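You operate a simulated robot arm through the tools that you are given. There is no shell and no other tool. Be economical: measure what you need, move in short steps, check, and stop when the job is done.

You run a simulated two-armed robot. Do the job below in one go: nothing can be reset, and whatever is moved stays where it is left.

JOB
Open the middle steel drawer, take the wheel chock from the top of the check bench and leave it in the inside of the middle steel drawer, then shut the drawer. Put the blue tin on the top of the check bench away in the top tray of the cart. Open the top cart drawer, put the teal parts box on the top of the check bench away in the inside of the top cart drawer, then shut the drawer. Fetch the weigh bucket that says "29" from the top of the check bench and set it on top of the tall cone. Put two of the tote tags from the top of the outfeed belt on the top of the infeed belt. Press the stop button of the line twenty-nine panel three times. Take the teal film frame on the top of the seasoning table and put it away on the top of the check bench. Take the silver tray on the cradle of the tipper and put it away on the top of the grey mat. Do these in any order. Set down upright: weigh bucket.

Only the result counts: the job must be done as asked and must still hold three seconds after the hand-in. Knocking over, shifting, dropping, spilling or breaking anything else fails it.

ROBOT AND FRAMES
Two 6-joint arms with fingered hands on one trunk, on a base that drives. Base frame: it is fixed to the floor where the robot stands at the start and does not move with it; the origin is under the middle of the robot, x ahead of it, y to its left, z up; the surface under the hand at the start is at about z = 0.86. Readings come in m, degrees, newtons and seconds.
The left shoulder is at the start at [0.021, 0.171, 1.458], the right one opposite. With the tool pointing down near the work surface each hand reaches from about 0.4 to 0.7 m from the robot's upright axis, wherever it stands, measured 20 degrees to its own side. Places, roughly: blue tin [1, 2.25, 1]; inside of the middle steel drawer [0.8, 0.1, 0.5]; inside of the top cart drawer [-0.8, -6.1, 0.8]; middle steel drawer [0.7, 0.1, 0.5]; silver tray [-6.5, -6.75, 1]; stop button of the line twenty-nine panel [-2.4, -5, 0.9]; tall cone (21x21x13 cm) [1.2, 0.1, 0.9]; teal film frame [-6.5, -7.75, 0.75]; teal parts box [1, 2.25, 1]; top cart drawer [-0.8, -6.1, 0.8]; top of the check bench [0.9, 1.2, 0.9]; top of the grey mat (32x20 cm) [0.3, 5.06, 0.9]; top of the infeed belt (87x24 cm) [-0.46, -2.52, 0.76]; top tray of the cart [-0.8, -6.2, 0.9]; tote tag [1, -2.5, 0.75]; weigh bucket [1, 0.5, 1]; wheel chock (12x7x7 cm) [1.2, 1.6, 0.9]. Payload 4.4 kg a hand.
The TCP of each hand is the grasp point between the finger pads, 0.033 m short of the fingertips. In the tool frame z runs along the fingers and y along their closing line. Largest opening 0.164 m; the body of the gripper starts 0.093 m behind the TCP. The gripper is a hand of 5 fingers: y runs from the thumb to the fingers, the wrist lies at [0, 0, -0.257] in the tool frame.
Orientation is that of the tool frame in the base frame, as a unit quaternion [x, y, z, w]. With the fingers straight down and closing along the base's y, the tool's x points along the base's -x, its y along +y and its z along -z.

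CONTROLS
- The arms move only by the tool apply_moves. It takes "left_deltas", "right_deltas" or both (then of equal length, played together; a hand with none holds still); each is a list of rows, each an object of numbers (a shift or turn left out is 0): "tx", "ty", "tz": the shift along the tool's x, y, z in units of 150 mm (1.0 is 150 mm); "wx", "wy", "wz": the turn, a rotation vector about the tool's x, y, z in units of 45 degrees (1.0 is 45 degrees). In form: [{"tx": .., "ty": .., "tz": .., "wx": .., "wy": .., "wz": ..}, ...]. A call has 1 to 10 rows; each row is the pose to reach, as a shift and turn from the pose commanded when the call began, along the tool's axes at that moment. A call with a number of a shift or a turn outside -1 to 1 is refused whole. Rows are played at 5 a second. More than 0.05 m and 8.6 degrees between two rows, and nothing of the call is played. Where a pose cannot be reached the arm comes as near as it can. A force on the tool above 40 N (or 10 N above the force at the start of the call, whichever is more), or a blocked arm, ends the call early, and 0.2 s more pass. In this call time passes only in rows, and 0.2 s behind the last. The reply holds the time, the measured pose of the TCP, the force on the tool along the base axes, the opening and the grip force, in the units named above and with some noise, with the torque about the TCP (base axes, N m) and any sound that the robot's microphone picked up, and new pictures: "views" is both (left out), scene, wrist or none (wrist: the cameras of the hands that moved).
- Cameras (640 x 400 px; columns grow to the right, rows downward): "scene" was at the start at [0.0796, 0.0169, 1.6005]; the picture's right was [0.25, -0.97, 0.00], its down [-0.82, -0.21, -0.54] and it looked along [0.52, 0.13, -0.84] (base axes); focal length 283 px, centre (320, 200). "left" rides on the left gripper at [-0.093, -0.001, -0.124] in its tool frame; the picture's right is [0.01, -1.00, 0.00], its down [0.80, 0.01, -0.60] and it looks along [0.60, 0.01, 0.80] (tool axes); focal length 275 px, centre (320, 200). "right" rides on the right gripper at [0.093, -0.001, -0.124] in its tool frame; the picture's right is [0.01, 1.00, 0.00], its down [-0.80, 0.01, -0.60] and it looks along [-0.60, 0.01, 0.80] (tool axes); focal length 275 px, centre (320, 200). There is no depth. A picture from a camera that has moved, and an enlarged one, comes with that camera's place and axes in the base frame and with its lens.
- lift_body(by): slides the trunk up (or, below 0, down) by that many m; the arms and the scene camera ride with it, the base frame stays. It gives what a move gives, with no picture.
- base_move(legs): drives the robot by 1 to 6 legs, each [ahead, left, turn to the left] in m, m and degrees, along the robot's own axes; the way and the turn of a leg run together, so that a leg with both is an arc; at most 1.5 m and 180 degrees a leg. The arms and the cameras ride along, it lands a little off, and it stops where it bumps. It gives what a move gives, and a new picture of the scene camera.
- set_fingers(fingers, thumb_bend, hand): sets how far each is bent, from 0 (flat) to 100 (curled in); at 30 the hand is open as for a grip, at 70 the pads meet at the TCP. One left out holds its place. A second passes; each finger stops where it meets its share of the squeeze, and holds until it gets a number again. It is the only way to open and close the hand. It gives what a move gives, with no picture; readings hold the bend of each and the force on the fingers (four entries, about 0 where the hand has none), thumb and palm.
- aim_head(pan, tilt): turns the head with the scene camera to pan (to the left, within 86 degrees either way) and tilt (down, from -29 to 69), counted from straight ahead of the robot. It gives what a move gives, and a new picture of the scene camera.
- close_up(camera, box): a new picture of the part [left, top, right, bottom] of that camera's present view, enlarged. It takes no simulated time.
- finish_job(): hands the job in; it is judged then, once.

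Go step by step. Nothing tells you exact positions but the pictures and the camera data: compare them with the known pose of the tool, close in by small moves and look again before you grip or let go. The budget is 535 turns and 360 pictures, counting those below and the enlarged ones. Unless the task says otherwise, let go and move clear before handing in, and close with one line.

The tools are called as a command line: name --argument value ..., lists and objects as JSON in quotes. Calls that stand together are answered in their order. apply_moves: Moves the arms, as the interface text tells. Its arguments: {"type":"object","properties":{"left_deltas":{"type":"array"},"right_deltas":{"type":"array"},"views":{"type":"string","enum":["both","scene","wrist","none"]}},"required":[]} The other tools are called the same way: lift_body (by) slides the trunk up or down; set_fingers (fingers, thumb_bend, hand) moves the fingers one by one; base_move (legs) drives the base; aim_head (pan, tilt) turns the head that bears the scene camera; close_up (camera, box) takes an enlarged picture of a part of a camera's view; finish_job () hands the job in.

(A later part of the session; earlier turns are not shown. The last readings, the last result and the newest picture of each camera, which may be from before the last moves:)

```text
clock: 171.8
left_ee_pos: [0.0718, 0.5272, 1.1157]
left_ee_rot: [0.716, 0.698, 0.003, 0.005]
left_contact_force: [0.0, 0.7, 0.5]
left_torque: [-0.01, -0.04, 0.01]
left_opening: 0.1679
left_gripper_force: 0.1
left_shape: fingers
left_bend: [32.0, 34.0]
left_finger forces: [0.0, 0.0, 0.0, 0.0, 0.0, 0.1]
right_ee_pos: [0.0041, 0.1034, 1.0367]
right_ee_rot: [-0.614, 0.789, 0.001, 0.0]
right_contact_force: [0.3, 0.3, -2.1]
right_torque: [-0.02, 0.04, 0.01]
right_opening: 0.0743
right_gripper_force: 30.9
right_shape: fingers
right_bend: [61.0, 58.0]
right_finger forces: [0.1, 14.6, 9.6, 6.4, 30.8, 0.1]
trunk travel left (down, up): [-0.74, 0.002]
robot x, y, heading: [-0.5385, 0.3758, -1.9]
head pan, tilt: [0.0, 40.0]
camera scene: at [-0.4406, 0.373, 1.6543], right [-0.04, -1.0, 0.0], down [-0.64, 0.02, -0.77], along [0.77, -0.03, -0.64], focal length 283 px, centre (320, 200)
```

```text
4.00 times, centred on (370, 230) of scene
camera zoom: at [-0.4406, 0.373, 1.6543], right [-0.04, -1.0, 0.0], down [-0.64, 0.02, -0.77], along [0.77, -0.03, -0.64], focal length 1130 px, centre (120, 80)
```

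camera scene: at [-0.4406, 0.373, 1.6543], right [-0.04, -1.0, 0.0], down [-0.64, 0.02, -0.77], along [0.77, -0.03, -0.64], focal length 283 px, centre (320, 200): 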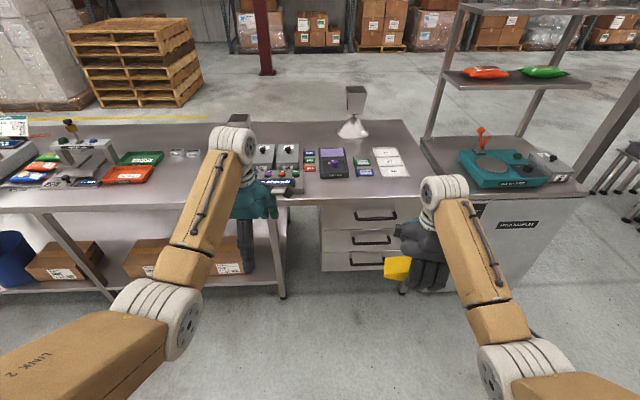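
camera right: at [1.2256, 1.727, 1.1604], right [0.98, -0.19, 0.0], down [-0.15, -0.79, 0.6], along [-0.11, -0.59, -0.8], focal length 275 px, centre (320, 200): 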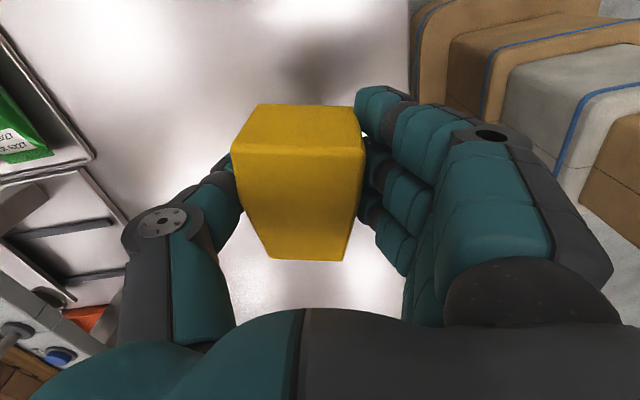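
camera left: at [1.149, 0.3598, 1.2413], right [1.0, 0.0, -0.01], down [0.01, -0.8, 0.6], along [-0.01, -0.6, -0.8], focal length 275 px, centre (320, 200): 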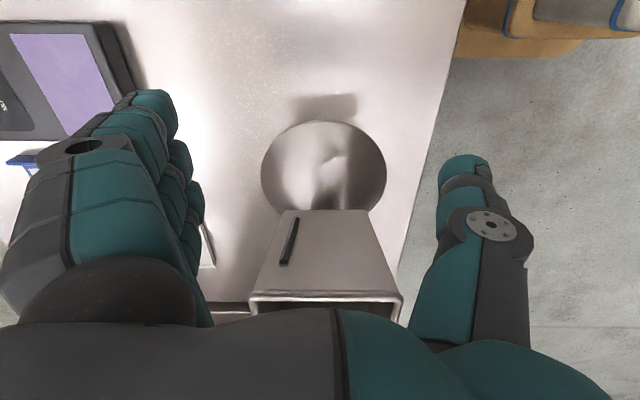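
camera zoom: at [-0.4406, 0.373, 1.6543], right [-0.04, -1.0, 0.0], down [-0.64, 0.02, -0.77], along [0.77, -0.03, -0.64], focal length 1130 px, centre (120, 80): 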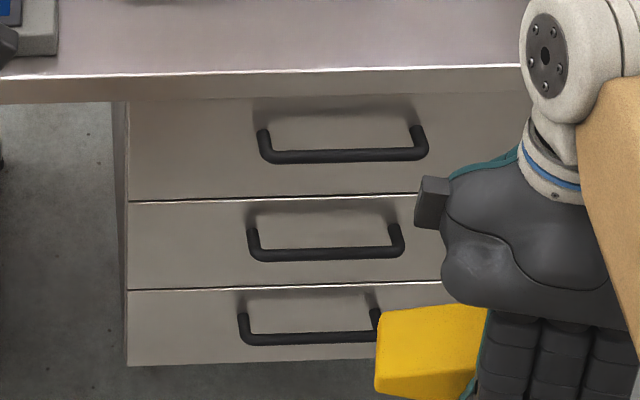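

Handles stand off the fronts; the middle one is near [0.48–0.51, 0.08, 0.57]. I'll line up, lower the trunk and turn the left hand to point forward.

base_move --legs '[[0, -0.28, 2]]'

apply_moves --left_deltas '[{"wx": -0.17}, {"wx": -0.34}, {"wx": -0.5}, {"wx": -0.67}, {"wx": -0.84}, {"wx": -1}]' --views "none"

lift_body --by -0.45

apply_moves --left_deltas '[{"wx": -0.17}, {"wx": -0.34}, {"wx": -0.5}, {"wx": -0.67}, {"wx": -0.84}, {"wx": -1}]' --views "both"

```text
clock: 173.7
left_ee_pos: [0.0621, 0.2675, 1.1168]
left_ee_rot: [0.704, 0.71, 0.004, 0.005]
left_contact_force: [-0.1, -0.1, -0.7]
left_torque: [0.04, 0.0, -0.01]
left_opening: 0.168
left_gripper_force: 0.1
left_shape: fingers
left_bend: [32.0, 34.0]
left_finger forces: [0.1, 0.1, 0.0, 0.1, 0.0, 0.1]
right_ee_pos: [0.0051, -0.1587, 1.0354]
right_ee_rot: [-0.628, 0.778, 0.002, 0.0]
right_contact_force: [0.6, -0.7, -3.0]
right_torque: [-0.01, 0.01, 0.01]
right_opening: 0.0742
right_gripper_force: 31.3
right_shape: fingers
right_bend: [61.0, 58.0]
right_finger forces: [0.0, 14.4, 9.7, 6.6, 30.9, 0.0]
trunk travel left (down, up): [-0.74, 0.002]
robot x, y, heading: [-0.5421, 0.0956, -0.3]
head pan, tilt: [0.0, 40.0]
camera scene: at [-0.4459, 0.0943, 1.6542], right [0.0, -1.0, 0.0], down [-0.64, 0.0, -0.77], along [0.77, 0.0, -0.64], focal length 283 px, centre (320, 200)
```

scene: 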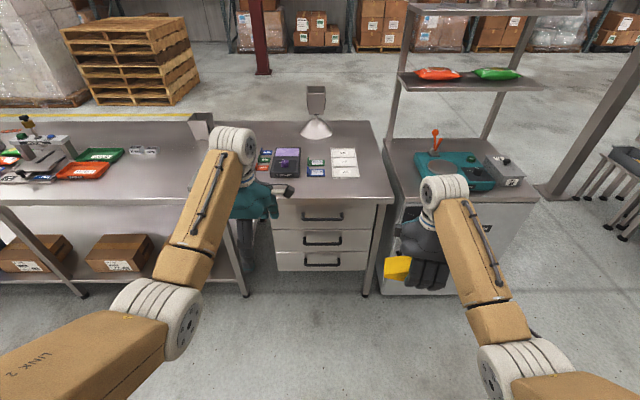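

```text
clock: 175.1
left_ee_pos: [0.0629, 0.271, 1.1197]
left_ee_rot: [0.648, 0.653, 0.281, 0.275]
left_contact_force: [0.2, 0.4, 0.5]
left_torque: [-0.03, 0.0, -0.02]
left_opening: 0.1677
left_gripper_force: 0.2
left_shape: fingers
left_bend: [32.0, 34.0]
left_finger forces: [0.1, 0.0, 0.1, 0.0, 0.0, 0.0]
right_ee_pos: [0.0057, -0.158, 1.0377]
right_ee_rot: [-0.629, 0.777, -0.001, 0.0]
right_contact_force: [0.2, -0.6, -3.8]
right_torque: [-0.03, 0.02, 0.0]
right_opening: 0.0742
right_gripper_force: 30.6
right_shape: fingers
right_bend: [61.0, 58.0]
right_finger forces: [0.1, 14.3, 9.7, 6.5, 30.9, 0.0]
trunk travel left (down, up): [-0.74, 0.002]
robot x, y, heading: [-0.5452, 0.0962, 0.1]
head pan, tilt: [0.0, 40.0]
```

```text
refused: -0.45 is not a number from -0.4 to 0.4
```

```text
clock: 176.5
left_ee_pos: [0.0667, 0.281, 1.1219]
left_ee_rot: [0.522, 0.487, 0.506, 0.484]
left_contact_force: [1.0, 0.3, 0.2]
left_torque: [0.0, 0.03, 0.02]
left_opening: 0.1679
left_gripper_force: 0.1
left_shape: fingers
left_bend: [32.0, 34.0]
left_finger forces: [0.0, 0.0, 0.1, 0.0, 0.0, 0.1]
left hand out of reach, approached as far as the arm can: row 6
right_ee_pos: [0.0054, -0.1585, 1.0367]
right_ee_rot: [-0.629, 0.778, 0.001, -0.001]
right_contact_force: [-0.3, 0.1, -2.2]
right_torque: [-0.02, -0.01, -0.03]
right_opening: 0.0741
right_gripper_force: 30.7
right_shape: fingers
right_bend: [61.0, 58.0]
right_finger forces: [0.0, 14.6, 9.7, 6.6, 30.8, 0.1]
trunk travel left (down, up): [-0.74, 0.002]
robot x, y, heading: [-0.5441, 0.0972, -0.2]
head pan, tilt: [0.0, 40.0]
camera scene: at [-0.4462, 0.0952, 1.6543], right [0.0, -1.0, 0.0], down [-0.64, 0.0, -0.77], along [0.77, 0.0, -0.64], focal length 283 px, centre (320, 200)
camera left: at [-0.0595, 0.1905, 1.1186], right [-0.02, 0.07, -1.0], down [-0.59, 0.81, 0.07], along [0.81, 0.59, 0.03], focal length 275 px, centre (320, 200)
```

scene: 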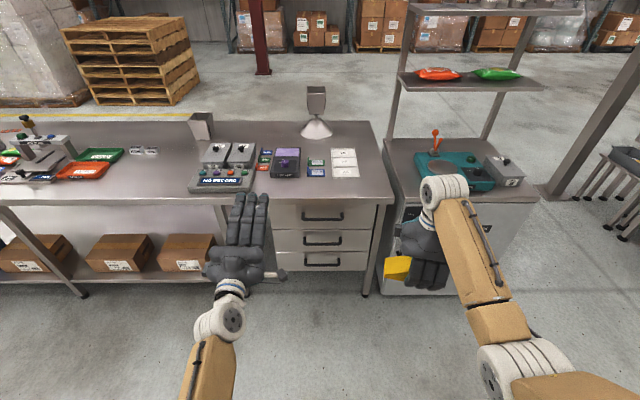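
left: 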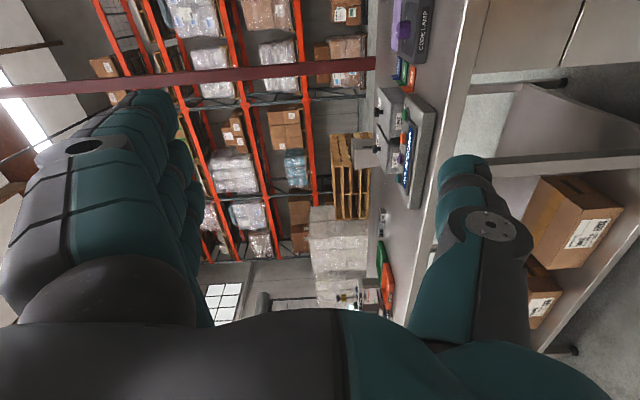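

close_up --camera "scene" --box '[260, 180, 400, 280]'

lift_body --by -0.4

lift_body --by -0.1

close_up --camera "scene" --box '[240, 60, 400, 180]'

```text
4.00 times, centred on (330, 230) of scene
camera zoom: at [-0.4462, 0.0952, 1.6543], right [0.0, -1.0, 0.0], down [-0.64, 0.0, -0.77], along [0.77, 0.0, -0.64], focal length 1130 px, centre (280, 80)
```

zoom: 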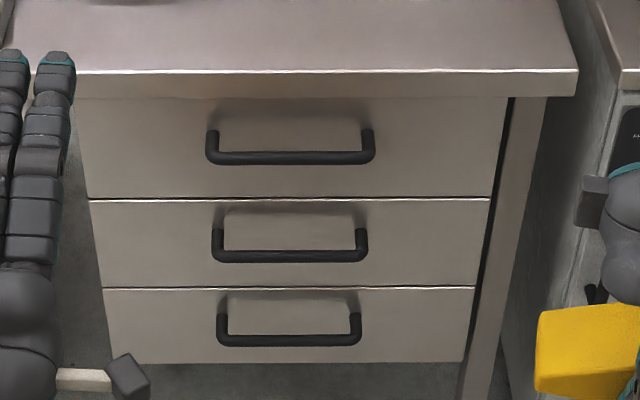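

```text
clock: 180.4
left_ee_pos: [0.0492, 0.282, 0.6623]
left_ee_rot: [0.547, 0.511, 0.479, 0.458]
left_contact_force: [-0.9, 0.4, 0.1]
left_torque: [-0.04, 0.03, 0.01]
left_opening: 0.1678
left_gripper_force: 0.1
left_shape: fingers
left_bend: [32.0, 34.0]
left_finger forces: [0.0, 0.0, 0.1, 0.0, 0.0, 0.0]
right_ee_pos: [0.0054, -0.1579, 0.6355]
right_ee_rot: [-0.629, 0.777, 0.0, -0.001]
right_contact_force: [-0.6, 0.1, -3.0]
right_torque: [0.01, 0.03, -0.01]
right_opening: 0.0742
right_gripper_force: 30.8
right_shape: fingers
right_bend: [61.0, 58.0]
right_finger forces: [0.0, 14.7, 9.7, 6.4, 30.9, 0.1]
trunk travel left (down, up): [-0.34, 0.402]
robot x, y, heading: [-0.5402, 0.0962, -0.2]
head pan, tilt: [0.0, 40.0]
```

```text
clock: 181.7
left_ee_pos: [0.0415, 0.2861, 0.5516]
left_ee_rot: [0.552, 0.513, 0.476, 0.452]
left_contact_force: [-1.1, -0.6, -0.1]
left_torque: [0.0, 0.02, -0.01]
left_opening: 0.1679
left_gripper_force: 0.0
left_shape: fingers
left_bend: [32.0, 34.0]
left_finger forces: [0.0, 0.0, 0.1, 0.0, 0.1, 0.0]
right_ee_pos: [0.0064, -0.159, 0.5361]
right_ee_rot: [-0.629, 0.778, 0.0, 0.0]
right_contact_force: [-1.0, -0.2, -2.3]
right_torque: [-0.02, 0.03, 0.01]
right_opening: 0.074
right_gripper_force: 30.8
right_shape: fingers
right_bend: [61.0, 58.0]
right_finger forces: [0.0, 14.7, 9.7, 6.4, 30.9, 0.0]
trunk travel left (down, up): [-0.24, 0.502]
robot x, y, heading: [-0.5451, 0.0989, -0.4]
head pan, tilt: [0.0, 40.0]
```

```text
3.33 times, centred on (320, 120) of scene
camera zoom: at [-0.3843, 0.0954, 1.1512], right [0.0, -1.0, 0.0], down [-0.64, 0.0, -0.77], along [0.77, 0.0, -0.64], focal length 942 px, centre (320, 467)
```

zoom: 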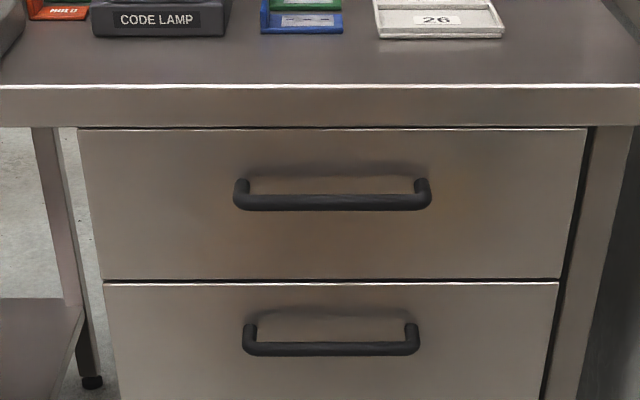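

Triangulated: middle handle bar at [0.482, 0.084, 0.591], drawer front at x≈0.519. I'll level the left hand and bring it in front of the bar, moving the right hand (with chock) outward.

apply_moves --left_deltas '[{"tx": -0.25, "ty": 0.07, "wx": -0.04, "wz": -0.02}, {"tx": -0.5, "ty": 0.14, "wx": -0.09, "wz": -0.04}, {"tx": -0.75, "ty": 0.2, "wx": -0.13, "wz": -0.06}, {"tx": -1, "ty": 0.26, "wx": -0.173, "wy": 0.019, "wz": -0.079}]' --right_deltas '[{"tx": 0.25}, {"tx": 0.5}, {"tx": 0.75}, {"tx": 1}]' --views "none"

base_move --legs '[[0.23, 0, 0]]'

```text
clock: 182.2
left_ee_pos: [0.0407, 0.2783, 0.5502]
left_ee_rot: [0.577, 0.474, 0.498, 0.441]
left_contact_force: [-0.3, 0.3, -0.8]
left_torque: [-0.01, 0.02, -0.01]
left_opening: 0.1679
left_gripper_force: 0.0
left_shape: fingers
left_bend: [32.0, 34.0]
left_finger forces: [0.1, 0.1, 0.1, 0.0, 0.1, 0.0]
left hand out of reach, approached as far as the arm can: row 2
right_ee_pos: [-0.0027, -0.2037, 0.5366]
right_ee_rot: [-0.629, 0.777, 0.0, 0.001]
right_contact_force: [1.0, -0.2, -2.4]
right_torque: [-0.05, 0.06, 0.03]
right_opening: 0.0743
right_gripper_force: 30.7
right_shape: fingers
right_bend: [61.0, 58.0]
right_finger forces: [0.0, 14.7, 9.7, 6.4, 30.9, 0.1]
trunk travel left (down, up): [-0.24, 0.502]
robot x, y, heading: [-0.5429, 0.0944, -0.3]
head pan, tilt: [0.0, 40.0]
stopped in row 2 (left hand): the arm was blocked; the commanded pose is now the measured one
```

```text
clock: 183.9
left_ee_pos: [0.2727, 0.2761, 0.5496]
left_ee_rot: [0.576, 0.474, 0.499, 0.441]
left_contact_force: [-0.1, 0.0, 0.3]
left_torque: [-0.01, -0.01, 0.03]
left_opening: 0.1677
left_gripper_force: 0.0
left_shape: fingers
left_bend: [32.0, 34.0]
left_finger forces: [0.1, 0.0, 0.1, 0.0, 0.0, 0.1]
right_ee_pos: [0.2288, -0.2042, 0.5362]
right_ee_rot: [-0.628, 0.778, 0.0, 0.001]
right_contact_force: [0.1, -0.8, -2.8]
right_torque: [-0.01, 0.02, 0.01]
right_opening: 0.0743
right_gripper_force: 31.3
right_shape: fingers
right_bend: [61.0, 58.0]
right_finger forces: [0.0, 14.7, 9.7, 6.4, 31.0, 0.0]
trunk travel left (down, up): [-0.24, 0.502]
robot x, y, heading: [-0.3111, 0.0975, -0.2]
head pan, tilt: [0.0, 40.0]
camera scene: at [-0.1521, 0.0943, 1.151], right [0.0, -1.0, 0.0], down [-0.64, 0.0, -0.77], along [0.77, 0.0, -0.64], focal length 283 px, centre (320, 200)
```

scene: 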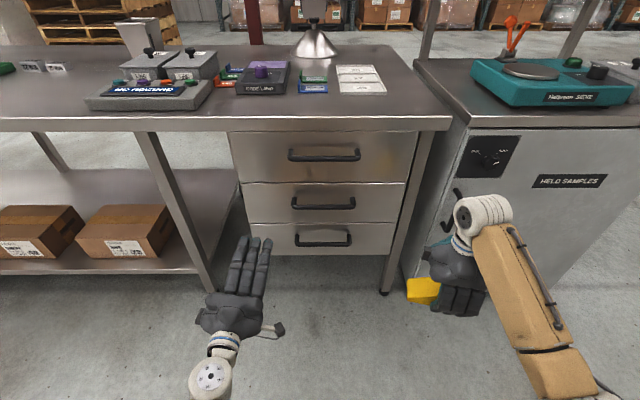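

The wrist hits a limit when fully horizontal. I'll pitch the left hand to about 40° downward, which should be easier, and level the roll.

apply_moves --left_deltas '[{"wx": 0.17, "wz": -0.04}, {"wx": 0.34, "wz": -0.08}, {"wx": 0.5, "wz": -0.13}, {"wx": 0.65, "wz": -0.18}, {"wx": 0.75, "wz": -0.2}]' --right_deltas '[{"tx": 0.2}, {"tx": 0.4}, {"tx": 0.6}, {"tx": 0.8}, {"tx": 1}]' --views "none"

```text
clock: 185.1
left_ee_pos: [0.2638, 0.2951, 0.5387]
left_ee_rot: [0.648, 0.64, 0.31, 0.274]
left_contact_force: [0.1, -1.2, 0.0]
left_torque: [0.0, -0.04, 0.0]
left_opening: 0.1674
left_gripper_force: 0.1
left_shape: fingers
left_bend: [32.0, 34.0]
left_finger forces: [0.0, 0.0, 0.1, 0.1, 0.0, 0.0]
left hand out of reach, approached as far as the arm can: row 1
right_ee_pos: [0.1947, -0.3538, 0.5368]
right_ee_rot: [-0.628, 0.778, 0.0, 0.0]
right_contact_force: [0.0, -0.3, -2.9]
right_torque: [-0.01, 0.06, 0.02]
right_opening: 0.074
right_gripper_force: 31.0
right_shape: fingers
right_bend: [61.0, 58.0]
right_finger forces: [0.0, 14.7, 9.8, 6.3, 30.9, 0.1]
trunk travel left (down, up): [-0.24, 0.502]
robot x, y, heading: [-0.3105, 0.095, 0.0]
head pan, tilt: [0.0, 40.0]
```

set_fingers --hand "left" --fingers 62 --thumb_bend 40

base_move --legs '[[0, -0.16, 0]]'

```text
clock: 186.1
left_ee_pos: [0.267, 0.2939, 0.5417]
left_ee_rot: [0.649, 0.637, 0.312, 0.277]
left_contact_force: [0.0, -1.1, 0.3]
left_torque: [0.01, 0.04, -0.01]
left_opening: 0.0974
left_gripper_force: 0.0
left_shape: fingers
left_bend: [62.0, 40.0]
left_finger forces: [0.0, 0.0, 0.0, 0.0, 0.0, 0.0]
right_ee_pos: [0.1958, -0.353, 0.5363]
right_ee_rot: [-0.628, 0.778, -0.001, 0.0]
right_contact_force: [-0.5, 0.3, -2.2]
right_torque: [0.0, 0.02, 0.02]
right_opening: 0.0739
right_gripper_force: 31.4
right_shape: fingers
right_bend: [61.0, 58.0]
right_finger forces: [0.0, 14.9, 9.7, 6.4, 30.8, 0.0]
trunk travel left (down, up): [-0.24, 0.502]
robot x, y, heading: [-0.3102, 0.0925, -0.1]
head pan, tilt: [0.0, 40.0]
```

```text
clock: 187.6
left_ee_pos: [0.2692, 0.1315, 0.5435]
left_ee_rot: [0.647, 0.637, 0.313, 0.278]
left_contact_force: [-1.3, 0.9, -0.6]
left_torque: [-0.02, -0.02, 0.0]
left_opening: 0.0975
left_gripper_force: 0.0
left_shape: fingers
left_bend: [62.0, 40.0]
left_finger forces: [0.0, 0.0, 0.1, 0.0, 0.0, 0.0]
right_ee_pos: [0.1945, -0.5147, 0.5389]
right_ee_rot: [-0.628, 0.778, -0.001, 0.0]
right_contact_force: [0.5, 0.4, -2.4]
right_torque: [-0.03, 0.04, 0.0]
right_opening: 0.074
right_gripper_force: 30.8
right_shape: fingers
right_bend: [61.0, 58.0]
right_finger forces: [0.0, 14.8, 9.7, 6.3, 30.9, 0.0]
trunk travel left (down, up): [-0.24, 0.502]
robot x, y, heading: [-0.3117, -0.0665, -0.2]
head pan, tilt: [0.0, 40.0]
camera scene: at [-0.1524, -0.0679, 1.151], right [0.0, -1.0, 0.0], down [-0.64, 0.0, -0.77], along [0.77, 0.0, -0.64], focal length 283 px, centre (320, 200)
```

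scene: 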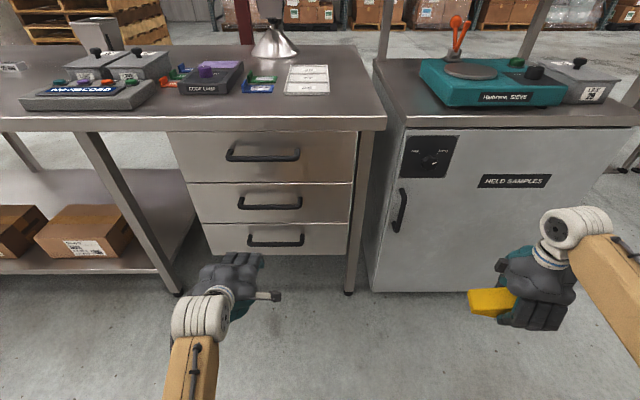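

apply_moves --left_deltas '[{"tx": -0.08, "ty": 0.25, "tz": 0.08}, {"tx": -0.16, "ty": 0.5, "tz": 0.16}, {"tx": -0.24, "ty": 0.75, "tz": 0.24}, {"tx": -0.29, "ty": 1, "tz": 0.3}]' --views "none"

apply_moves --left_deltas '[{"ty": 0.18}]' --views "both"

```text
clock: 188.6
left_ee_pos: [0.4007, 0.0861, 0.6261]
left_ee_rot: [0.648, 0.637, 0.314, 0.277]
left_contact_force: [0.0, -0.6, 0.2]
left_torque: [0.01, -0.04, 0.01]
left_opening: 0.097
left_gripper_force: 0.0
left_shape: fingers
left_bend: [62.0, 40.0]
left_finger forces: [0.0, 0.0, 0.0, 0.0, 0.0, 0.1]
right_ee_pos: [0.1946, -0.5149, 0.5378]
right_ee_rot: [-0.628, 0.778, 0.0, 0.0]
right_contact_force: [-0.3, 0.3, -3.2]
right_torque: [-0.03, 0.05, 0.01]
right_opening: 0.0742
right_gripper_force: 30.8
right_shape: fingers
right_bend: [61.0, 58.0]
right_finger forces: [0.0, 14.9, 9.7, 6.3, 31.0, 0.0]
trunk travel left (down, up): [-0.24, 0.502]
robot x, y, heading: [-0.3113, -0.0679, -0.3]
head pan, tilt: [0.0, 40.0]
```

```text
clock: 189.0
left_ee_pos: [0.4172, 0.0848, 0.6455]
left_ee_rot: [0.648, 0.637, 0.313, 0.276]
left_contact_force: [-0.1, -0.2, 0.9]
left_torque: [0.0, 0.0, 0.03]
left_opening: 0.0969
left_gripper_force: 0.0
left_shape: fingers
left_bend: [62.0, 40.0]
left_finger forces: [0.1, 0.0, 0.1, 0.1, 0.0, 0.1]
right_ee_pos: [0.1937, -0.5153, 0.5379]
right_ee_rot: [-0.628, 0.778, 0.0, 0.0]
right_contact_force: [-0.3, 0.5, -2.1]
right_torque: [-0.02, 0.06, 0.02]
right_opening: 0.0739
right_gripper_force: 30.8
right_shape: fingers
right_bend: [61.0, 58.0]
right_finger forces: [0.0, 14.8, 9.7, 6.3, 30.9, 0.0]
trunk travel left (down, up): [-0.24, 0.502]
robot x, y, heading: [-0.312, -0.0677, 0.1]
head pan, tilt: [0.0, 40.0]
camera scene: at [-0.1525, -0.0678, 1.151], right [0.0, -1.0, 0.0], down [-0.64, 0.0, -0.77], along [0.77, 0.0, -0.64], focal length 283 px, centre (320, 200)
camera left: at [0.3227, -0.0122, 0.7212], right [-0.65, 0.05, -0.76], down [-0.45, 0.78, 0.44], along [0.61, 0.63, -0.48], focal length 275 px, centre (320, 200)
```

scene: 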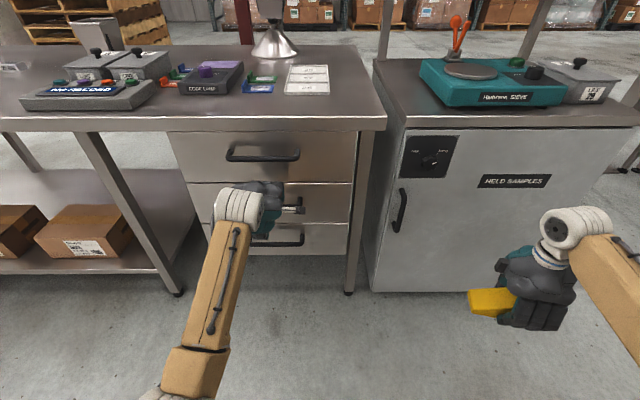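
left: 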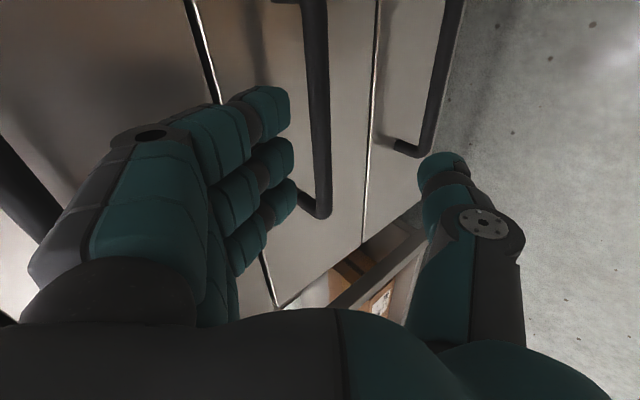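

The bar lines up between fingers and thumb. Advancing along the tool axis.

apply_moves --left_deltas '[{"tz": 0.15}, {"tz": 0.3}, {"tz": 0.4}, {"tz": 0.47}]' --views "wrist"

```text
clock: 190.0
left_ee_pos: [0.4709, 0.0861, 0.598]
left_ee_rot: [0.648, 0.636, 0.313, 0.278]
left_contact_force: [-3.7, 0.2, 1.3]
left_torque: [-0.02, 0.0, -0.09]
left_opening: 0.0964
left_gripper_force: 1.6
left_shape: fingers
left_bend: [62.0, 40.0]
left_finger forces: [2.4, 0.9, 0.2, 0.0, 0.0, 0.0]
right_ee_pos: [0.1943, -0.5145, 0.5363]
right_ee_rot: [-0.628, 0.778, -0.001, 0.0]
right_contact_force: [-0.1, -0.6, -3.3]
right_torque: [-0.02, 0.02, 0.0]
right_opening: 0.0742
right_gripper_force: 30.8
right_shape: fingers
right_bend: [61.0, 58.0]
right_finger forces: [0.1, 14.7, 9.7, 6.3, 30.9, 0.1]
trunk travel left (down, up): [-0.24, 0.502]
robot x, y, heading: [-0.3134, -0.0662, -0.0]
head pan, tilt: [0.0, 40.0]
camera left: at [0.3758, -0.01, 0.6742], right [-0.65, 0.05, -0.76], down [-0.45, 0.78, 0.44], along [0.61, 0.63, -0.48], focal length 275 px, centre (320, 200)
```

left: 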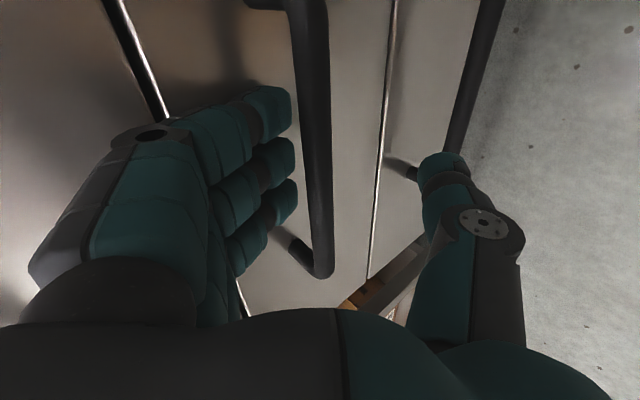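

Bar is between fingers and thumb. Closing on it.

set_fingers --hand "left" --fingers 72 --thumb_bend 72

base_move --legs '[[-0.15, 0, 0]]'

```text
clock: 191.0
left_ee_pos: [0.4712, 0.0855, 0.5976]
left_ee_rot: [0.648, 0.637, 0.313, 0.277]
left_contact_force: [4.3, -0.5, -4.9]
left_torque: [-0.06, -0.01, 0.08]
left_opening: 0.0354
left_gripper_force: 7.1
left_shape: fingers
left_bend: [72.0, 69.0]
left_finger forces: [2.3, 1.5, 1.2, 0.7, 8.8, 0.1]
right_ee_pos: [0.1945, -0.5152, 0.5366]
right_ee_rot: [-0.628, 0.778, 0.001, 0.0]
right_contact_force: [0.6, 0.1, -2.1]
right_torque: [-0.04, 0.03, 0.01]
right_opening: 0.0741
right_gripper_force: 30.9
right_shape: fingers
right_bend: [61.0, 58.0]
right_finger forces: [0.0, 14.8, 9.7, 6.3, 30.9, 0.0]
trunk travel left (down, up): [-0.24, 0.502]
robot x, y, heading: [-0.3118, -0.0674, -0.0]
head pan, tilt: [0.0, 40.0]
```

```text
clock: 192.3
left_ee_pos: [0.3245, 0.0859, 0.5959]
left_ee_rot: [0.648, 0.637, 0.312, 0.277]
left_contact_force: [-0.2, 0.0, -8.0]
left_torque: [-0.04, 0.03, 0.09]
left_opening: 0.0354
left_gripper_force: 6.2
left_shape: fingers
left_bend: [72.0, 69.0]
left_finger forces: [1.9, 1.2, 0.9, 0.4, 8.8, 0.0]
right_ee_pos: [0.0479, -0.5152, 0.5363]
right_ee_rot: [-0.628, 0.779, 0.0, 0.0]
right_contact_force: [-0.2, 0.3, -3.5]
right_torque: [-0.04, 0.03, -0.02]
right_opening: 0.0739
right_gripper_force: 30.9
right_shape: fingers
right_bend: [61.0, 58.0]
right_finger forces: [0.0, 15.0, 9.8, 6.3, 31.2, 0.0]
trunk travel left (down, up): [-0.24, 0.502]
robot x, y, heading: [-0.4569, -0.0636, -0.0]
head pan, tilt: [0.0, 40.0]
camera scene: at [-0.2985, -0.0675, 1.1508], right [0.0, -1.0, 0.0], down [-0.64, 0.0, -0.77], along [0.77, 0.0, -0.64], focal length 283 px, centre (320, 200)
```

scene: 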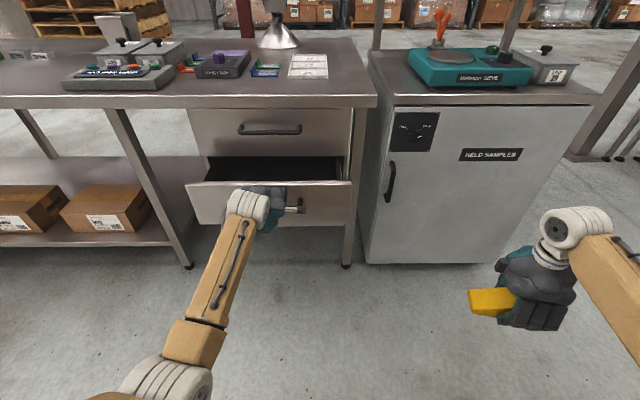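

The drawer is opening well. I'll pull it another 15 cm.

base_move --legs '[[-0.17, 0, 0]]'

```text
clock: 193.8
left_ee_pos: [0.1523, 0.0855, 0.5974]
left_ee_rot: [0.648, 0.637, 0.313, 0.276]
left_contact_force: [-0.2, -6.0, -7.3]
left_torque: [-0.07, 0.05, 0.01]
left_opening: 0.0354
left_gripper_force: 6.4
left_shape: fingers
left_bend: [72.0, 69.0]
left_finger forces: [1.9, 1.1, 0.7, 0.4, 8.8, 0.0]
right_ee_pos: [-0.1236, -0.5168, 0.5363]
right_ee_rot: [-0.627, 0.779, -0.001, 0.0]
right_contact_force: [0.1, 0.0, -2.5]
right_torque: [-0.04, 0.07, -0.01]
right_opening: 0.0739
right_gripper_force: 30.8
right_shape: fingers
right_bend: [61.0, 58.0]
right_finger forces: [0.0, 15.0, 9.8, 6.3, 31.1, 0.0]
trunk travel left (down, up): [-0.24, 0.502]
robot x, y, heading: [-0.6297, -0.0677, -0.2]
head pan, tilt: [0.0, 40.0]
camera scene: at [-0.4711, -0.0673, 1.1508], right [0.0, -1.0, 0.0], down [-0.64, 0.0, -0.77], along [0.77, 0.0, -0.64], focal length 283 px, centre (320, 200)
```

scene: 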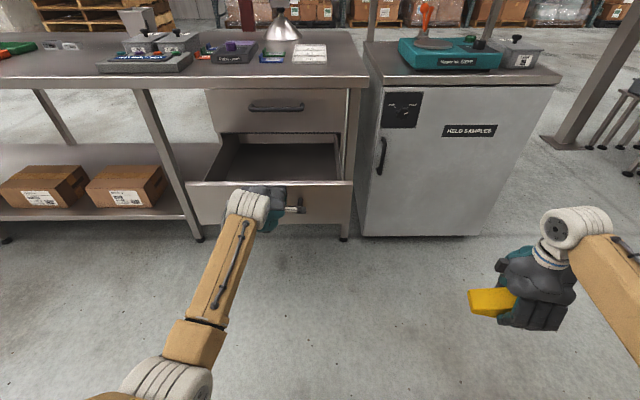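

Drawer is open about 32 cm. I'll release the handle and pull the left hand clear.

set_fingers --hand "left" --fingers 58 --thumb_bend 35

apply_moves --left_deltas '[{"tz": -0.15}, {"tz": -0.3}, {"tz": -0.6}, {"tz": -0.9}]' --views "scene"

apply_moves --left_deltas '[{"ty": -0.2, "tz": -0.2}, {"ty": -0.4, "tz": -0.4}, {"ty": -0.6, "tz": -0.6}, {"ty": -0.8, "tz": -0.7}]' --views "none"

lift_body --by 0.22

```text
clock: 194.8
left_ee_pos: [0.1519, 0.085, 0.5985]
left_ee_rot: [0.648, 0.637, 0.313, 0.278]
left_contact_force: [-0.1, -0.5, 0.2]
left_torque: [-0.03, -0.01, -0.01]
left_opening: 0.1145
left_gripper_force: 0.0
left_shape: fingers
left_bend: [57.0, 35.0]
left_finger forces: [0.0, 0.0, 0.0, 0.0, 0.1, 0.0]
right_ee_pos: [-0.1263, -0.5146, 0.5382]
right_ee_rot: [-0.627, 0.779, 0.0, 0.0]
right_contact_force: [0.1, 0.1, -3.8]
right_torque: [-0.01, 0.03, 0.01]
right_opening: 0.0741
right_gripper_force: 31.0
right_shape: fingers
right_bend: [61.0, 58.0]
right_finger forces: [0.0, 14.9, 9.8, 6.3, 31.1, 0.1]
trunk travel left (down, up): [-0.24, 0.502]
robot x, y, heading: [-0.6295, -0.0639, -0.1]
head pan, tilt: [0.0, 40.0]
```

```text
clock: 195.8
left_ee_pos: [0.0477, 0.0827, 0.6861]
left_ee_rot: [0.649, 0.636, 0.312, 0.278]
left_contact_force: [-0.1, -0.4, -1.3]
left_torque: [0.02, -0.02, -0.01]
left_opening: 0.115
left_gripper_force: 0.1
left_shape: fingers
left_bend: [57.0, 35.0]
left_finger forces: [0.0, 0.0, 0.0, 0.1, 0.0, 0.0]
right_ee_pos: [-0.1263, -0.5152, 0.5377]
right_ee_rot: [-0.627, 0.779, 0.0, 0.001]
right_contact_force: [0.5, -0.1, -3.3]
right_torque: [-0.01, 0.04, 0.0]
right_opening: 0.0744
right_gripper_force: 31.2
right_shape: fingers
right_bend: [61.0, 58.0]
right_finger forces: [0.1, 15.0, 9.7, 6.3, 31.1, 0.0]
trunk travel left (down, up): [-0.24, 0.502]
robot x, y, heading: [-0.6362, -0.0658, 0.1]
head pan, tilt: [0.0, 40.0]
camera scene: at [-0.4721, -0.0671, 1.151], right [0.0, -1.0, 0.0], down [-0.64, 0.0, -0.77], along [0.77, 0.0, -0.64], focal length 283 px, centre (320, 200)
```

scene: 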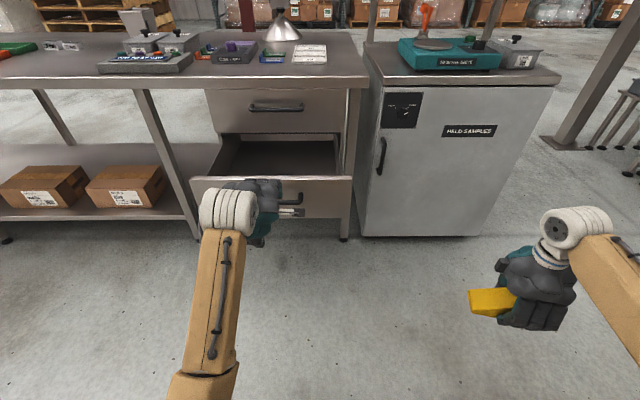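

```text
clock: 196.5
left_ee_pos: [-0.0201, 0.1636, 0.6996]
left_ee_rot: [0.661, 0.592, 0.408, 0.217]
left_contact_force: [0.1, 0.3, -0.7]
left_torque: [0.0, -0.05, 0.03]
left_opening: 0.1155
left_gripper_force: 0.0
left_shape: fingers
left_bend: [57.0, 35.0]
left_finger forces: [0.0, 0.1, 0.0, 0.0, 0.0, 0.0]
left hand out of reach, approached as far as the arm can: row 3
right_ee_pos: [-0.1259, -0.5149, 0.5367]
right_ee_rot: [-0.626, 0.779, -0.001, 0.0]
right_contact_force: [-0.5, -0.7, -3.1]
right_torque: [-0.01, 0.06, 0.01]
right_opening: 0.0741
right_gripper_force: 31.3
right_shape: fingers
right_bend: [61.0, 58.0]
right_finger forces: [0.0, 15.0, 9.9, 6.3, 31.1, 0.0]
trunk travel left (down, up): [-0.24, 0.502]
robot x, y, heading: [-0.631, -0.0673, -0.1]
head pan, tilt: [0.0, 40.0]
stopped in row 3 (left hand): the arm was blocked; the commanded pose is now the measured one
```

```text
clock: 198.8
left_ee_pos: [-0.0204, 0.1647, 0.9179]
left_ee_rot: [0.66, 0.593, 0.407, 0.216]
left_contact_force: [-0.3, 0.1, 0.1]
left_torque: [-0.03, -0.01, -0.01]
left_opening: 0.1155
left_gripper_force: 0.1
left_shape: fingers
left_bend: [57.0, 35.0]
left_finger forces: [0.1, 0.1, 0.1, 0.0, 0.1, 0.0]
right_ee_pos: [-0.1258, -0.5146, 0.7569]
right_ee_rot: [-0.628, 0.779, 0.001, 0.0]
right_contact_force: [0.0, 0.3, -2.5]
right_torque: [-0.03, 0.0, -0.03]
right_opening: 0.074
right_gripper_force: 31.0
right_shape: fingers
right_bend: [61.0, 58.0]
right_finger forces: [0.0, 15.0, 9.7, 6.3, 31.1, 0.0]
trunk travel left (down, up): [-0.46, 0.282]
robot x, y, heading: [-0.6323, -0.0633, -0.0]
head pan, tilt: [0.0, 40.0]
```

apply_moves --right_deltas '[{"tx": -0.25}, {"tx": -0.5}, {"tx": -0.75}, {"tx": -1}]' --views "none"

base_move --legs '[[0, 0.45, 0], [0.37, 0, 0]]'

aim_head --pan -20 --tilt 55

```text
clock: 199.8
left_ee_pos: [-0.0193, 0.1634, 0.9192]
left_ee_rot: [0.66, 0.593, 0.407, 0.216]
left_contact_force: [0.0, -0.1, -0.3]
left_torque: [-0.01, 0.01, -0.01]
left_opening: 0.1158
left_gripper_force: 0.1
left_shape: fingers
left_bend: [57.0, 35.0]
left_finger forces: [0.0, 0.0, 0.1, 0.1, 0.0, 0.0]
right_ee_pos: [-0.0921, -0.3652, 0.7573]
right_ee_rot: [-0.627, 0.779, -0.002, 0.002]
right_contact_force: [0.0, -0.1, -3.6]
right_torque: [-0.05, 0.03, -0.01]
right_opening: 0.0743
right_gripper_force: 30.8
right_shape: fingers
right_bend: [61.0, 58.0]
right_finger forces: [0.1, 14.9, 9.7, 6.2, 30.9, 0.0]
trunk travel left (down, up): [-0.46, 0.282]
robot x, y, heading: [-0.6292, -0.0662, -0.2]
head pan, tilt: [0.0, 40.0]
```

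```text
clock: 204.5
left_ee_pos: [0.3469, 0.6185, 0.9187]
left_ee_rot: [0.66, 0.593, 0.407, 0.216]
left_contact_force: [0.0, -0.7, -0.1]
left_torque: [0.04, 0.04, 0.0]
left_opening: 0.1155
left_gripper_force: 0.1
left_shape: fingers
left_bend: [57.0, 35.0]
left_finger forces: [0.0, 0.0, 0.0, 0.0, 0.0, 0.0]
right_ee_pos: [0.2755, 0.0897, 0.7574]
right_ee_rot: [-0.627, 0.779, 0.0, 0.0]
right_contact_force: [1.2, 0.1, -3.4]
right_torque: [0.01, 0.08, -0.03]
right_opening: 0.0739
right_gripper_force: 30.6
right_shape: fingers
right_bend: [61.0, 58.0]
right_finger forces: [0.1, 15.0, 9.6, 6.2, 31.0, 0.1]
trunk travel left (down, up): [-0.46, 0.282]
robot x, y, heading: [-0.2656, 0.3899, -0.3]
head pan, tilt: [0.0, 40.0]
camera scene: at [-0.1544, 0.3887, 1.3738], right [0.0, -1.0, 0.0], down [-0.64, 0.0, -0.77], along [0.77, 0.0, -0.64], focal length 283 px, centre (320, 200)
```

scene: 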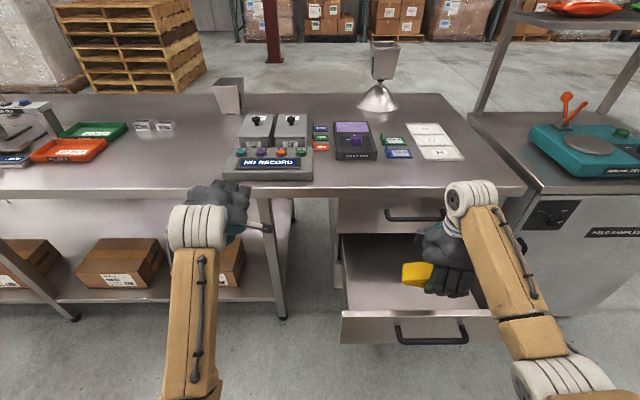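

```text
clock: 205.3
left_ee_pos: [0.3454, 0.6186, 0.9183]
left_ee_rot: [0.66, 0.594, 0.407, 0.215]
left_contact_force: [0.3, -0.1, 0.2]
left_torque: [0.04, 0.02, -0.02]
left_opening: 0.1156
left_gripper_force: 0.1
left_shape: fingers
left_bend: [57.0, 35.0]
left_finger forces: [0.0, 0.0, 0.0, 0.0, 0.1, 0.1]
right_ee_pos: [0.2746, 0.0892, 0.7575]
right_ee_rot: [-0.626, 0.779, 0.0, 0.0]
right_contact_force: [-0.1, 0.5, -2.8]
right_torque: [-0.03, 0.07, 0.0]
right_opening: 0.0741
right_gripper_force: 30.5
right_shape: fingers
right_bend: [61.0, 58.0]
right_finger forces: [0.0, 14.9, 9.6, 6.2, 30.9, 0.0]
trunk travel left (down, up): [-0.46, 0.282]
robot x, y, heading: [-0.2637, 0.39, -0.0]
head pan, tilt: [-20.0, 55.0]
camera scene: at [-0.1726, 0.3642, 1.3532], right [-0.34, -0.94, 0.0], down [-0.77, 0.28, -0.57], along [0.54, -0.2, -0.82], focal length 283 px, centre (320, 200)
```

scene: 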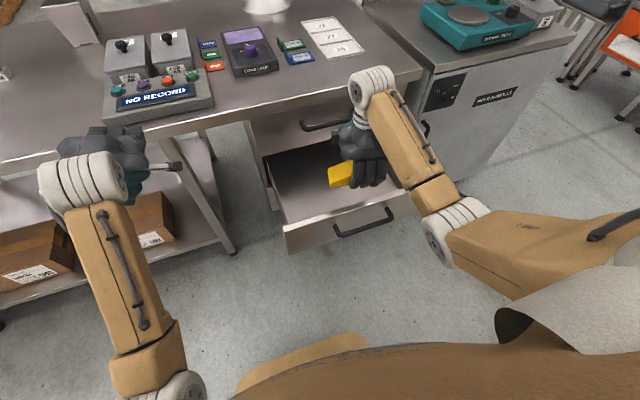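

Drawer interior is clear below the chock. Moving slightly inward and lowering.

apply_moves --right_deltas '[{"ty": -0.2}, {"ty": -0.4}, {"ty": -0.4, "tz": 0.25}, {"ty": -0.4, "tz": 0.5}, {"ty": -0.4, "tz": 0.75}, {"ty": -0.4, "tz": 1}]' --views "both"

```text
clock: 206.7
left_ee_pos: [0.3458, 0.6185, 0.9175]
left_ee_rot: [0.661, 0.593, 0.407, 0.215]
left_contact_force: [0.4, -0.8, 0.0]
left_torque: [0.0, 0.01, 0.02]
left_opening: 0.1158
left_gripper_force: 0.1
left_shape: fingers
left_bend: [57.0, 35.0]
left_finger forces: [0.1, 0.0, 0.1, 0.0, 0.1, 0.0]
right_ee_pos: [0.335, 0.076, 0.6079]
right_ee_rot: [-0.628, 0.779, -0.001, 0.001]
right_contact_force: [1.3, 0.5, -3.3]
right_torque: [-0.02, 0.07, 0.01]
right_opening: 0.0738
right_gripper_force: 30.7
right_shape: fingers
right_bend: [61.0, 58.0]
right_finger forces: [0.1, 15.1, 9.5, 5.9, 30.9, 0.0]
trunk travel left (down, up): [-0.46, 0.282]
robot x, y, heading: [-0.2637, 0.3907, -0.3]
head pan, tilt: [-20.0, 55.0]
camera scene: at [-0.1722, 0.3639, 1.3531], right [-0.35, -0.94, 0.0], down [-0.77, 0.28, -0.57], along [0.54, -0.2, -0.82], focal length 283 px, centre (320, 200)
camera right: at [0.315, -0.013, 0.7307], right [-0.98, 0.2, 0.0], down [0.16, 0.78, 0.6], along [0.12, 0.59, -0.8], focal length 275 px, centre (320, 200)
```

scene: 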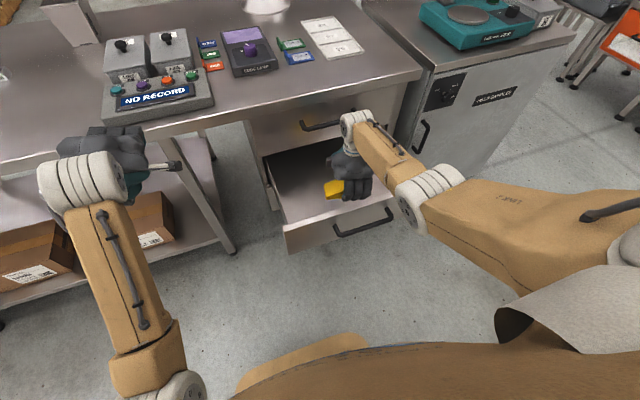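
right: 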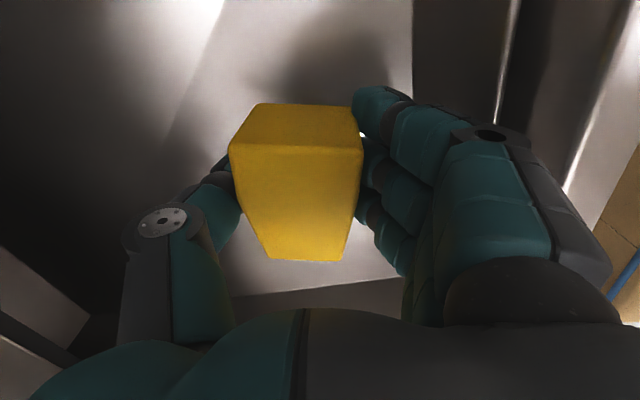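

apply_moves --right_deltas '[{"tz": 0.1}, {"tz": 0.2}, {"tz": 0.27}, {"tz": 0.34}]' --views "none"

```text
clock: 207.7
left_ee_pos: [0.3462, 0.6202, 0.919]
left_ee_rot: [0.66, 0.593, 0.407, 0.215]
left_contact_force: [-0.3, -0.8, 0.2]
left_torque: [0.02, 0.0, 0.0]
left_opening: 0.1157
left_gripper_force: 0.0
left_shape: fingers
left_bend: [57.0, 35.0]
left_finger forces: [0.1, 0.1, 0.1, 0.0, 0.0, 0.1]
right_ee_pos: [0.3309, 0.0774, 0.5588]
right_ee_rot: [-0.628, 0.779, -0.001, 0.0]
right_contact_force: [-0.2, -0.1, -2.8]
right_torque: [-0.05, 0.08, 0.0]
right_opening: 0.0741
right_gripper_force: 30.2
right_shape: fingers
right_bend: [61.0, 58.0]
right_finger forces: [0.0, 15.1, 9.5, 5.9, 30.7, 0.0]
right hand out of reach, approached as far as the arm can: row 4
trunk travel left (down, up): [-0.46, 0.282]
robot x, y, heading: [-0.2625, 0.3862, -0.2]
head pan, tilt: [-20.0, 55.0]
```

lift_body --by -0.04

close_up --camera "right" --box '[0, 0, 640, 400]'

```text
clock: 208.3
left_ee_pos: [0.3452, 0.6194, 0.8883]
left_ee_rot: [0.661, 0.594, 0.405, 0.216]
left_contact_force: [0.7, 0.2, -0.8]
left_torque: [0.03, 0.03, 0.03]
left_opening: 0.1158
left_gripper_force: 0.1
left_shape: fingers
left_bend: [57.0, 35.0]
left_finger forces: [0.1, 0.1, 0.1, 0.1, 0.0, 0.0]
right_ee_pos: [0.3415, 0.0797, 0.5389]
right_ee_rot: [-0.629, 0.778, -0.008, 0.008]
right_contact_force: [0.8, 2.3, 15.9]
right_torque: [-0.41, 0.42, -0.19]
right_opening: 0.074
right_gripper_force: 40.0
right_shape: fingers
right_bend: [62.0, 59.0]
right_finger forces: [9.9, 20.3, 10.7, 5.9, 32.8, 0.0]
trunk travel left (down, up): [-0.43, 0.312]
robot x, y, heading: [-0.2652, 0.3927, -0.1]
head pan, tilt: [-20.0, 55.0]
stopped: the force on the tool passed its limit at 53 N (the readings are from after the stop); the commanded pose is now the measured one
```

```text
1.00 times, centred on (320, 200) of right (not enlarged: the box is as wide or as high as the picture)
camera zoom: at [0.3211, -0.0095, 0.6621], right [-0.98, 0.2, -0.02], down [0.15, 0.79, 0.6], along [0.14, 0.59, -0.8], focal length 275 px, centre (320, 200)
```

zoom: 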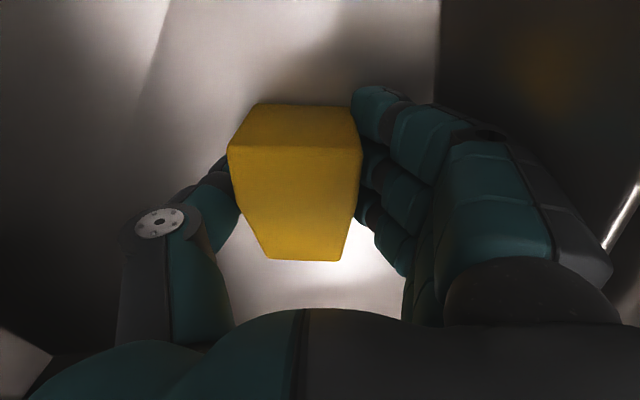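

Chock touches the drawer floor. Releasing and withdrawing.

set_fingers --hand "right" --fingers 40 --thumb_bend 35

apply_moves --right_deltas '[{"tz": -0.15}, {"tz": -0.4}, {"tz": -0.7}, {"tz": -1}]' --views "wrist"

```text
clock: 209.3
left_ee_pos: [0.3455, 0.619, 0.8878]
left_ee_rot: [0.661, 0.593, 0.406, 0.216]
left_contact_force: [-0.2, -0.9, -0.2]
left_torque: [0.01, -0.03, 0.03]
left_opening: 0.1156
left_gripper_force: 0.1
left_shape: fingers
left_bend: [57.0, 35.0]
left_finger forces: [0.0, 0.1, 0.0, 0.0, 0.1, 0.0]
right_ee_pos: [0.3381, 0.0781, 0.536]
right_ee_rot: [-0.629, 0.777, -0.006, 0.006]
right_contact_force: [-0.6, -4.5, 14.1]
right_torque: [-0.14, 1.24, 0.36]
right_opening: 0.1517
right_gripper_force: 7.4
right_shape: fingers
right_bend: [39.0, 35.0]
right_finger forces: [6.4, 4.1, 2.7, 1.7, 0.0, 0.0]
trunk travel left (down, up): [-0.43, 0.312]
robot x, y, heading: [-0.2656, 0.3888, -0.2]
head pan, tilt: [-20.0, 55.0]
```

```text
clock: 210.3
left_ee_pos: [0.3451, 0.6191, 0.8867]
left_ee_rot: [0.661, 0.593, 0.406, 0.215]
left_contact_force: [-0.1, -0.6, 0.7]
left_torque: [-0.01, -0.03, 0.0]
left_opening: 0.1156
left_gripper_force: 0.1
left_shape: fingers
left_bend: [57.0, 35.0]
left_finger forces: [0.1, 0.0, 0.0, 0.0, 0.1, 0.1]
right_ee_pos: [0.3339, 0.0766, 0.6871]
right_ee_rot: [-0.628, 0.778, -0.006, 0.005]
right_contact_force: [-0.5, -0.6, -0.3]
right_torque: [0.0, 0.0, 0.0]
right_opening: 0.1497
right_gripper_force: 0.0
right_shape: fingers
right_bend: [40.0, 35.0]
right_finger forces: [0.0, 0.0, 0.0, 0.1, 0.0, 0.0]
trunk travel left (down, up): [-0.43, 0.312]
robot x, y, heading: [-0.2652, 0.3883, 0.0]
head pan, tilt: [-20.0, 55.0]
camera right: at [0.3147, -0.0127, 0.8096], right [-0.98, 0.2, -0.02], down [0.15, 0.79, 0.6], along [0.13, 0.59, -0.8], focal length 275 px, centre (320, 200)
```

right: 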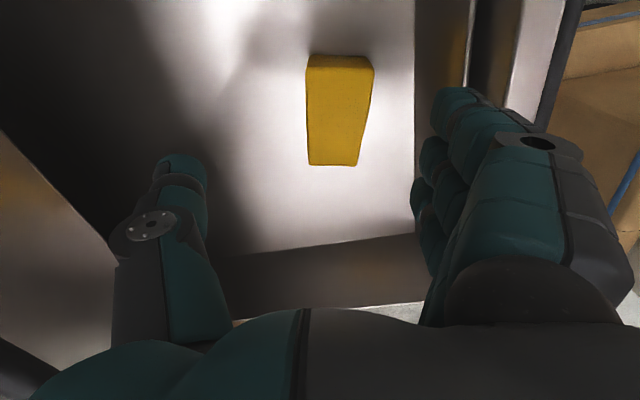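

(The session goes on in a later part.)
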